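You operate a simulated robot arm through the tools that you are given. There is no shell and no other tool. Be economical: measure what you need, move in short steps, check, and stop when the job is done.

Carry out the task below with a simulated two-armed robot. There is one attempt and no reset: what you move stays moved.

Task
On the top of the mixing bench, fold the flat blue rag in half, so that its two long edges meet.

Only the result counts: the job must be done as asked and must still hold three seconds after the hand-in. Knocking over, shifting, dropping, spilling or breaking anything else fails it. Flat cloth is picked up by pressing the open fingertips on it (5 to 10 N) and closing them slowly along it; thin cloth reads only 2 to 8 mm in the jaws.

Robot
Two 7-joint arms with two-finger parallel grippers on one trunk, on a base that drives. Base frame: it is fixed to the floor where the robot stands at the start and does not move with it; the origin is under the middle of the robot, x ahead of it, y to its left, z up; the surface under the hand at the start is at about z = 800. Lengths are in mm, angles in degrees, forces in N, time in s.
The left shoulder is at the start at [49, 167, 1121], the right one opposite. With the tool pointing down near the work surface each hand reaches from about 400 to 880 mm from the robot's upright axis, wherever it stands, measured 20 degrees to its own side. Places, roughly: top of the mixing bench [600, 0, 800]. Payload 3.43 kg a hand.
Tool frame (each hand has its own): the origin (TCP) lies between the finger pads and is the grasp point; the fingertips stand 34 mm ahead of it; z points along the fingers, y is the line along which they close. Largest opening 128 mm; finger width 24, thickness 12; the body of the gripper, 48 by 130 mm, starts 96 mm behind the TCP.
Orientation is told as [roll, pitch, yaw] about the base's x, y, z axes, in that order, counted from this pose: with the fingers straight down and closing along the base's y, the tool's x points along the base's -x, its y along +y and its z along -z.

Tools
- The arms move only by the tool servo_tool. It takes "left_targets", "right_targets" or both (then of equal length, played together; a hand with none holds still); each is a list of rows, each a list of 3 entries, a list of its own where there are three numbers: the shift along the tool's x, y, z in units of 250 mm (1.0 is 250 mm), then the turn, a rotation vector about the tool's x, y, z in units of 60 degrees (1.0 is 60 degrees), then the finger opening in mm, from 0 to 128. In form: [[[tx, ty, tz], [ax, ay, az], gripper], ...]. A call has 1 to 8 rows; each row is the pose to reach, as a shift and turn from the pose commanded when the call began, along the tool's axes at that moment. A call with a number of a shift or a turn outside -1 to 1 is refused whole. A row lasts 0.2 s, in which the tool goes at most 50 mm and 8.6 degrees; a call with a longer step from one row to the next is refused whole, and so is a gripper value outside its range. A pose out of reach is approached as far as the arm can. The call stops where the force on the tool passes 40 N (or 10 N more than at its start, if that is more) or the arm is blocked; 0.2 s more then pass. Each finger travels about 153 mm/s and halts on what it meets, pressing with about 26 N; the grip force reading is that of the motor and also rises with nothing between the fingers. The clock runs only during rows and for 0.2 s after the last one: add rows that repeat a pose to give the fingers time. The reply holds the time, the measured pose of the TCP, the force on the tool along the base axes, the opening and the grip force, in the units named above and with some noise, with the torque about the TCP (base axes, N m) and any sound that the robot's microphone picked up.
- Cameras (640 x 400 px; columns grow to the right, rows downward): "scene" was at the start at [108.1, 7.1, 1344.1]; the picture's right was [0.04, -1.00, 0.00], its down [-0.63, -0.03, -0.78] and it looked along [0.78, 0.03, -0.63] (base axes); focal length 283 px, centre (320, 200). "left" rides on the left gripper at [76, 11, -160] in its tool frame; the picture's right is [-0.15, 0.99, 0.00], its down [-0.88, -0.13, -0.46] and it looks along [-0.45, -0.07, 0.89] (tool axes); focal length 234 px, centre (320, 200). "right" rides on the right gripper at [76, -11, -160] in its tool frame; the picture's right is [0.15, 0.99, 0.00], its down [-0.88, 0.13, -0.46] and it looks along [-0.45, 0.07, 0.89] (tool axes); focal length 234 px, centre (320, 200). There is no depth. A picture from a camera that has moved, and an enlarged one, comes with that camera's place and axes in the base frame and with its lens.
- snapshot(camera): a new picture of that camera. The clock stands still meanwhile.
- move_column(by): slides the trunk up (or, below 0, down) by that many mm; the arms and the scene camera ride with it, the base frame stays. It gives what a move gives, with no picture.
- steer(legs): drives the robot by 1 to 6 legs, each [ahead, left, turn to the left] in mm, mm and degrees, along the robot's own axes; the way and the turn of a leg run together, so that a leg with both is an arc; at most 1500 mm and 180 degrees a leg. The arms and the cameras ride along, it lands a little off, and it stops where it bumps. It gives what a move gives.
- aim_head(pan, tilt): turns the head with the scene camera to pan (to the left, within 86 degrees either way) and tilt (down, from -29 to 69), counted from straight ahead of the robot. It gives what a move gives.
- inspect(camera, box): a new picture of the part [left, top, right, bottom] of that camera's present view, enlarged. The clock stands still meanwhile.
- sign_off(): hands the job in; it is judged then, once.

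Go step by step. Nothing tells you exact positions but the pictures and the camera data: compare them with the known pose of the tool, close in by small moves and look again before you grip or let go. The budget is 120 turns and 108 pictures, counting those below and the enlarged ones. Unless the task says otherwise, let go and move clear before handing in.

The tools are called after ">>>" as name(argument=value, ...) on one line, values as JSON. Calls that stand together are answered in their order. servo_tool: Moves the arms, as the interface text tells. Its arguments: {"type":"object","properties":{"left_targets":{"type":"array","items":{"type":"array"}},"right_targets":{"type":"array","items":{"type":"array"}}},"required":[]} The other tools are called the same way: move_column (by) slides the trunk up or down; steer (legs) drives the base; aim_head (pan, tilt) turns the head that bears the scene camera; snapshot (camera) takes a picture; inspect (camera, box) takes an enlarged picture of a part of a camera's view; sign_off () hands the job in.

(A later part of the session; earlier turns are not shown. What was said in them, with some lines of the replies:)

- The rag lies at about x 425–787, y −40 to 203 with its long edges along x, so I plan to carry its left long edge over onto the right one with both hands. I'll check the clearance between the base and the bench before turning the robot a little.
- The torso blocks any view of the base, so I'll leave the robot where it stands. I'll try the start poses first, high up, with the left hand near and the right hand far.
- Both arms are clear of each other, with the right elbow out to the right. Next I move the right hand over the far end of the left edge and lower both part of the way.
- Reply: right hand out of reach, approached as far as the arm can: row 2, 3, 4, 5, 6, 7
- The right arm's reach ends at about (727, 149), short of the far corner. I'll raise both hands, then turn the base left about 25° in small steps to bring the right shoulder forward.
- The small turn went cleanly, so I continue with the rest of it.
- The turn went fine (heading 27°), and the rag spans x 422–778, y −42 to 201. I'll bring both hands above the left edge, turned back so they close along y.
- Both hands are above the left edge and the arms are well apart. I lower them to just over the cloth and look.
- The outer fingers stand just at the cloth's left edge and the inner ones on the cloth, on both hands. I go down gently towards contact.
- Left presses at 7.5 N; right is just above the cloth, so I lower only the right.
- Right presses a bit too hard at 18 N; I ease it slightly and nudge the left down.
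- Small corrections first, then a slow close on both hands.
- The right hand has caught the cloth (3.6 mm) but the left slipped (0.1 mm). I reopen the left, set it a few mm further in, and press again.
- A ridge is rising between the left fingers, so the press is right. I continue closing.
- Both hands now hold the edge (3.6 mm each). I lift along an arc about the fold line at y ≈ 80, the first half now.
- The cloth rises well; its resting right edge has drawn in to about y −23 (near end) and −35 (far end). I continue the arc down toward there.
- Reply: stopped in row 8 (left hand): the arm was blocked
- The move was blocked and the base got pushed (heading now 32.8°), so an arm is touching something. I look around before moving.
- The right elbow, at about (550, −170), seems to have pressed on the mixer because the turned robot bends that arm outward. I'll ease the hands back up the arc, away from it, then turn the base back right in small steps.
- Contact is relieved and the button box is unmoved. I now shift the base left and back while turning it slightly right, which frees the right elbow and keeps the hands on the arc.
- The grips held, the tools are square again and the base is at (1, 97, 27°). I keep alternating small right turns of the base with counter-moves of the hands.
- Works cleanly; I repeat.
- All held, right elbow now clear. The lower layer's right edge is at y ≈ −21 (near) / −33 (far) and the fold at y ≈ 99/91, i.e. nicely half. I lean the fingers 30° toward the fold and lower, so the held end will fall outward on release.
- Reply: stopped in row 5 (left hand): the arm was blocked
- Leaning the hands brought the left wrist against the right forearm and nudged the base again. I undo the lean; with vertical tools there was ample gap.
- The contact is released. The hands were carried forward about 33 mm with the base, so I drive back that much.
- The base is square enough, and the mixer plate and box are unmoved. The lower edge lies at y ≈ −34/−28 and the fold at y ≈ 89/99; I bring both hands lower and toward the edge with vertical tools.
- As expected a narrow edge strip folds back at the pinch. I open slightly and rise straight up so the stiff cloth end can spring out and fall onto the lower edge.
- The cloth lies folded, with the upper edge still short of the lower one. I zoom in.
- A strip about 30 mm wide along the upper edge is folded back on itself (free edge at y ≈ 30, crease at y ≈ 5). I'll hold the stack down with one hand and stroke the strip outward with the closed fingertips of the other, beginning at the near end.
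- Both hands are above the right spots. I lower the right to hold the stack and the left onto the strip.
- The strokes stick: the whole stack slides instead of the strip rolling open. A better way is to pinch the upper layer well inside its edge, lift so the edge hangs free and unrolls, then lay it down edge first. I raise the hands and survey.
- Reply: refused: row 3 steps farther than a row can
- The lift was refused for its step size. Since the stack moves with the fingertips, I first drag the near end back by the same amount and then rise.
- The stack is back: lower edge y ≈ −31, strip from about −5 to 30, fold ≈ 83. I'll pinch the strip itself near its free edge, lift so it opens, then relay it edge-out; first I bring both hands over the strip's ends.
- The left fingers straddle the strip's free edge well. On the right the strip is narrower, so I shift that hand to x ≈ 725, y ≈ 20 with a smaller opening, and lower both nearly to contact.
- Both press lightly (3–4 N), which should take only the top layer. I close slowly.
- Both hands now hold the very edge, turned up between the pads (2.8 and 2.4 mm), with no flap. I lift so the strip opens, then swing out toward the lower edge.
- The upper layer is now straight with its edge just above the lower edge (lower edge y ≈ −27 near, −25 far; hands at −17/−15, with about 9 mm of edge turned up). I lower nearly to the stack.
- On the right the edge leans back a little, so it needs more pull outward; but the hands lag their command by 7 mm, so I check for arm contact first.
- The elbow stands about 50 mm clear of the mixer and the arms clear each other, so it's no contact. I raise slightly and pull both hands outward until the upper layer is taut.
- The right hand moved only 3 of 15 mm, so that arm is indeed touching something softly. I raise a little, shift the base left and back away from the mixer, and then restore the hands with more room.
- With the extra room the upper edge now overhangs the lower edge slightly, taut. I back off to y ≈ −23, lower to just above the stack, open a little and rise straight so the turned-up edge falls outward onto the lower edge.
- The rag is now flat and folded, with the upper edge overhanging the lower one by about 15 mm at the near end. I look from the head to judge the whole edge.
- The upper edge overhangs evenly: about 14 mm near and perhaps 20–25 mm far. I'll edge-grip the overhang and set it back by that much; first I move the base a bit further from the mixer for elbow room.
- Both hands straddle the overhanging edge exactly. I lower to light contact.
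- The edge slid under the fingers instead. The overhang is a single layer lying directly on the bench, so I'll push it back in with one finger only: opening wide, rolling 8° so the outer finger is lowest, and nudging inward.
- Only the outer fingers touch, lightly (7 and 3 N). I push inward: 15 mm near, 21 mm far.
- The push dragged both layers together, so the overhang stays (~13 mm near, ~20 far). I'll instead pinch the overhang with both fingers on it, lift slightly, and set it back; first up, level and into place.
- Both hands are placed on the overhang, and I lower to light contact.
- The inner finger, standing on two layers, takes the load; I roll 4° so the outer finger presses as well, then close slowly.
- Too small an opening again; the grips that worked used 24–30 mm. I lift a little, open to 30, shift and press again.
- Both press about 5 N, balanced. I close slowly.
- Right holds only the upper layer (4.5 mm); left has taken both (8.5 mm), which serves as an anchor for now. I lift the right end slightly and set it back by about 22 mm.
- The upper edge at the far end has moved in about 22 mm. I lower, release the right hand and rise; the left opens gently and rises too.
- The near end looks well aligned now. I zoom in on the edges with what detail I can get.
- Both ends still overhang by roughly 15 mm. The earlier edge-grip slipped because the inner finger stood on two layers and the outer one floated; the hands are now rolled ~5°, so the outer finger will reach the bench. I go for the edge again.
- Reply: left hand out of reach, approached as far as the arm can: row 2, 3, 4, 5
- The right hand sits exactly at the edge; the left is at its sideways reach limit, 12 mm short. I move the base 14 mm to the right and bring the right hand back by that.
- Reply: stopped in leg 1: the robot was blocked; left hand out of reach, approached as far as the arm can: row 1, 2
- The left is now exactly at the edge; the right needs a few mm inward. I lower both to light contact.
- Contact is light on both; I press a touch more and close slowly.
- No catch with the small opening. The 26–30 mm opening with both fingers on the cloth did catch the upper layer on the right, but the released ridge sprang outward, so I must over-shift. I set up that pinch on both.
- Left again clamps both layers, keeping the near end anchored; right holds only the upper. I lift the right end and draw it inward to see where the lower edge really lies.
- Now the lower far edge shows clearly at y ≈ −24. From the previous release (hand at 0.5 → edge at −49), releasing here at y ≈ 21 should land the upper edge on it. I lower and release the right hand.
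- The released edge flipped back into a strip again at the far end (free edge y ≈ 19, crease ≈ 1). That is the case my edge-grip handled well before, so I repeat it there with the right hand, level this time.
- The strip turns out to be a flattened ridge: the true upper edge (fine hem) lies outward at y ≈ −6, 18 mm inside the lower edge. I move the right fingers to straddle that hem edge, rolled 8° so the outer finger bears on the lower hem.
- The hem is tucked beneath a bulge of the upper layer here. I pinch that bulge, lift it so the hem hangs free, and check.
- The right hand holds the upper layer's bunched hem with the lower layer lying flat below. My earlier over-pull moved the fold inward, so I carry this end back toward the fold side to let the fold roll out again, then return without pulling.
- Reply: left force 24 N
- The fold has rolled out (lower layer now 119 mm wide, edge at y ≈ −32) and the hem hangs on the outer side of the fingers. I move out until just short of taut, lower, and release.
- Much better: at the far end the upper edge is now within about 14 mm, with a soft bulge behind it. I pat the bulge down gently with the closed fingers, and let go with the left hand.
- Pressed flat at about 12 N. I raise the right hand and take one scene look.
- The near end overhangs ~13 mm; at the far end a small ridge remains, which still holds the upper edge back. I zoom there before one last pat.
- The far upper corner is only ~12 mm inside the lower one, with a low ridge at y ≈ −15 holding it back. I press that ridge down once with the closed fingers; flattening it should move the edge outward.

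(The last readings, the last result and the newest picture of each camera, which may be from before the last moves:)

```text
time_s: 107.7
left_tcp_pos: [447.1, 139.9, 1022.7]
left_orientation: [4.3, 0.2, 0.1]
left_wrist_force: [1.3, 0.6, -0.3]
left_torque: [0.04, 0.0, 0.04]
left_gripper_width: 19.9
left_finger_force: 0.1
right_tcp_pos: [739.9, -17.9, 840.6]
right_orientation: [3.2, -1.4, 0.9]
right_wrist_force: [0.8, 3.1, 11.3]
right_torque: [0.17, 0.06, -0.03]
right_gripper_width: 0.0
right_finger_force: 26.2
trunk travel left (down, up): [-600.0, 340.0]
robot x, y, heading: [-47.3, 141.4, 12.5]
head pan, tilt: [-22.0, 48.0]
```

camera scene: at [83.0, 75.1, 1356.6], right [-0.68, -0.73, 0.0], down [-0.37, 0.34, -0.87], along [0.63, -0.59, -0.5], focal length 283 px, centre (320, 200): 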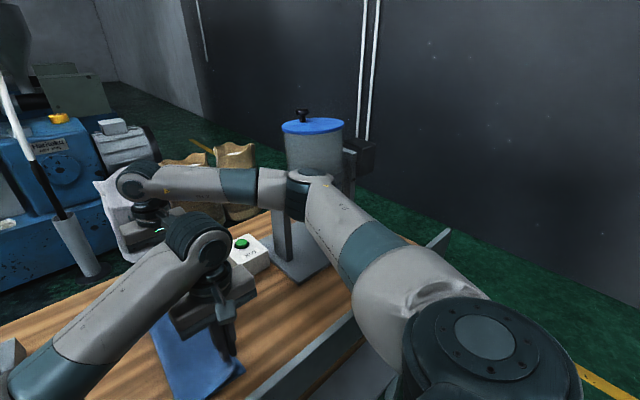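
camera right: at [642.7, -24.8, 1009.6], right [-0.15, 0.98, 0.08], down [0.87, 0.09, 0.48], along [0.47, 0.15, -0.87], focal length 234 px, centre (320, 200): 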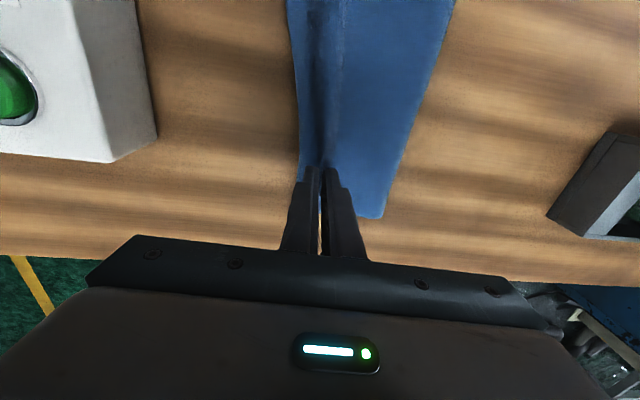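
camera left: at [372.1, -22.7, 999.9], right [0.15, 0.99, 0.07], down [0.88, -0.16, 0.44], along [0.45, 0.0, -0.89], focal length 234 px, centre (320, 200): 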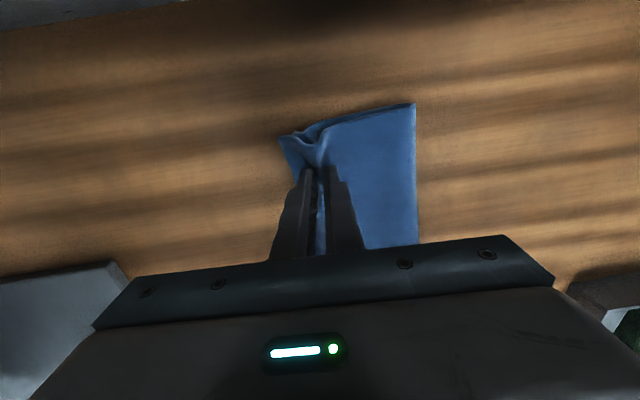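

Pressed at 11 N. I rise straight up, retreat, and take the last look.

>>> servo_tool(right_targets=[[[0, 0, -0.06], [0, 0, 0], 0], [[0, 0, -0.2], [0, 0, 0], 0], [[0, 0, -0.38], [0, 0, 0], 0], [[0, 0, -0.56], [0, 0, 0], 0], [[0, 0.15, -0.65], [0, 0, 0], 0], [[0, 0.3, -0.72], [0, 0, 0], 0]])

>>> inspect(camera="scene", box=[290, 120, 440, 270])

```text
time_s: 109.0
left_tcp_pos: [447.3, 140.6, 1021.7]
left_orientation: [4.3, 0.3, 0.0]
left_wrist_force: [0.7, -0.1, -1.2]
left_torque: [-0.02, -0.02, 0.0]
left_gripper_width: 19.9
left_finger_force: 0.1
right_tcp_pos: [736.8, 48.7, 1021.8]
right_orientation: [3.2, -1.2, 0.7]
right_wrist_force: [0.0, -0.5, -0.6]
right_torque: [-0.03, -0.03, 0.0]
right_gripper_width: 0.0
right_finger_force: 26.8
trunk travel left (down, up): [-600.0, 340.0]
robot x, y, heading: [-46.9, 143.5, 12.4]
head pan, tilt: [-22.0, 48.0]
```

```text
2.67 times, centred on (365, 195) of scene
camera zoom: at [78.7, 139.4, 1330.2], right [-0.17, -0.99, 0.0], down [-0.73, 0.13, -0.67], along [0.66, -0.12, -0.74], focal length 756 px, centre (200, 213)
```

zoom: 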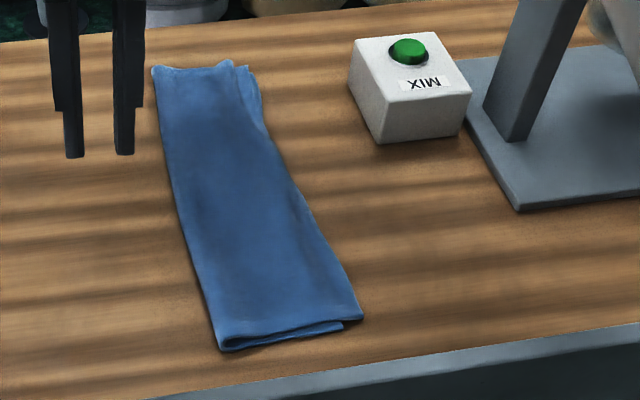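

The rag lies flat and folded lengthwise, its long edges together to within about a centimetre or so, and the box and mixer stand where they were. Both hands are clear, so I hand it in.

>>> sign_off()

```text
The job is handed in.
```

I folded the blue rag in half lengthwise on the mixing bench and handed the job in, but its two long edges do not meet exactly. At the near end the upper edge sticks out about 13 mm past the lower one. At the far end it stops about 12 mm short. Those figures are my estimates from the pictures.

- **Bumps:** while folding, the arms were blocked and the base was pushed or stopped a few times. An elbow near the mixer and the two arms touching each other seem the causes. In the pictures afterwards the button box and mixer still stood where they had been. I did not measure the jars or scoops.
- **At hand-in:** both hands had let go and were well above the bench. I used all the allowed pictures, so nothing was checked after the last one.
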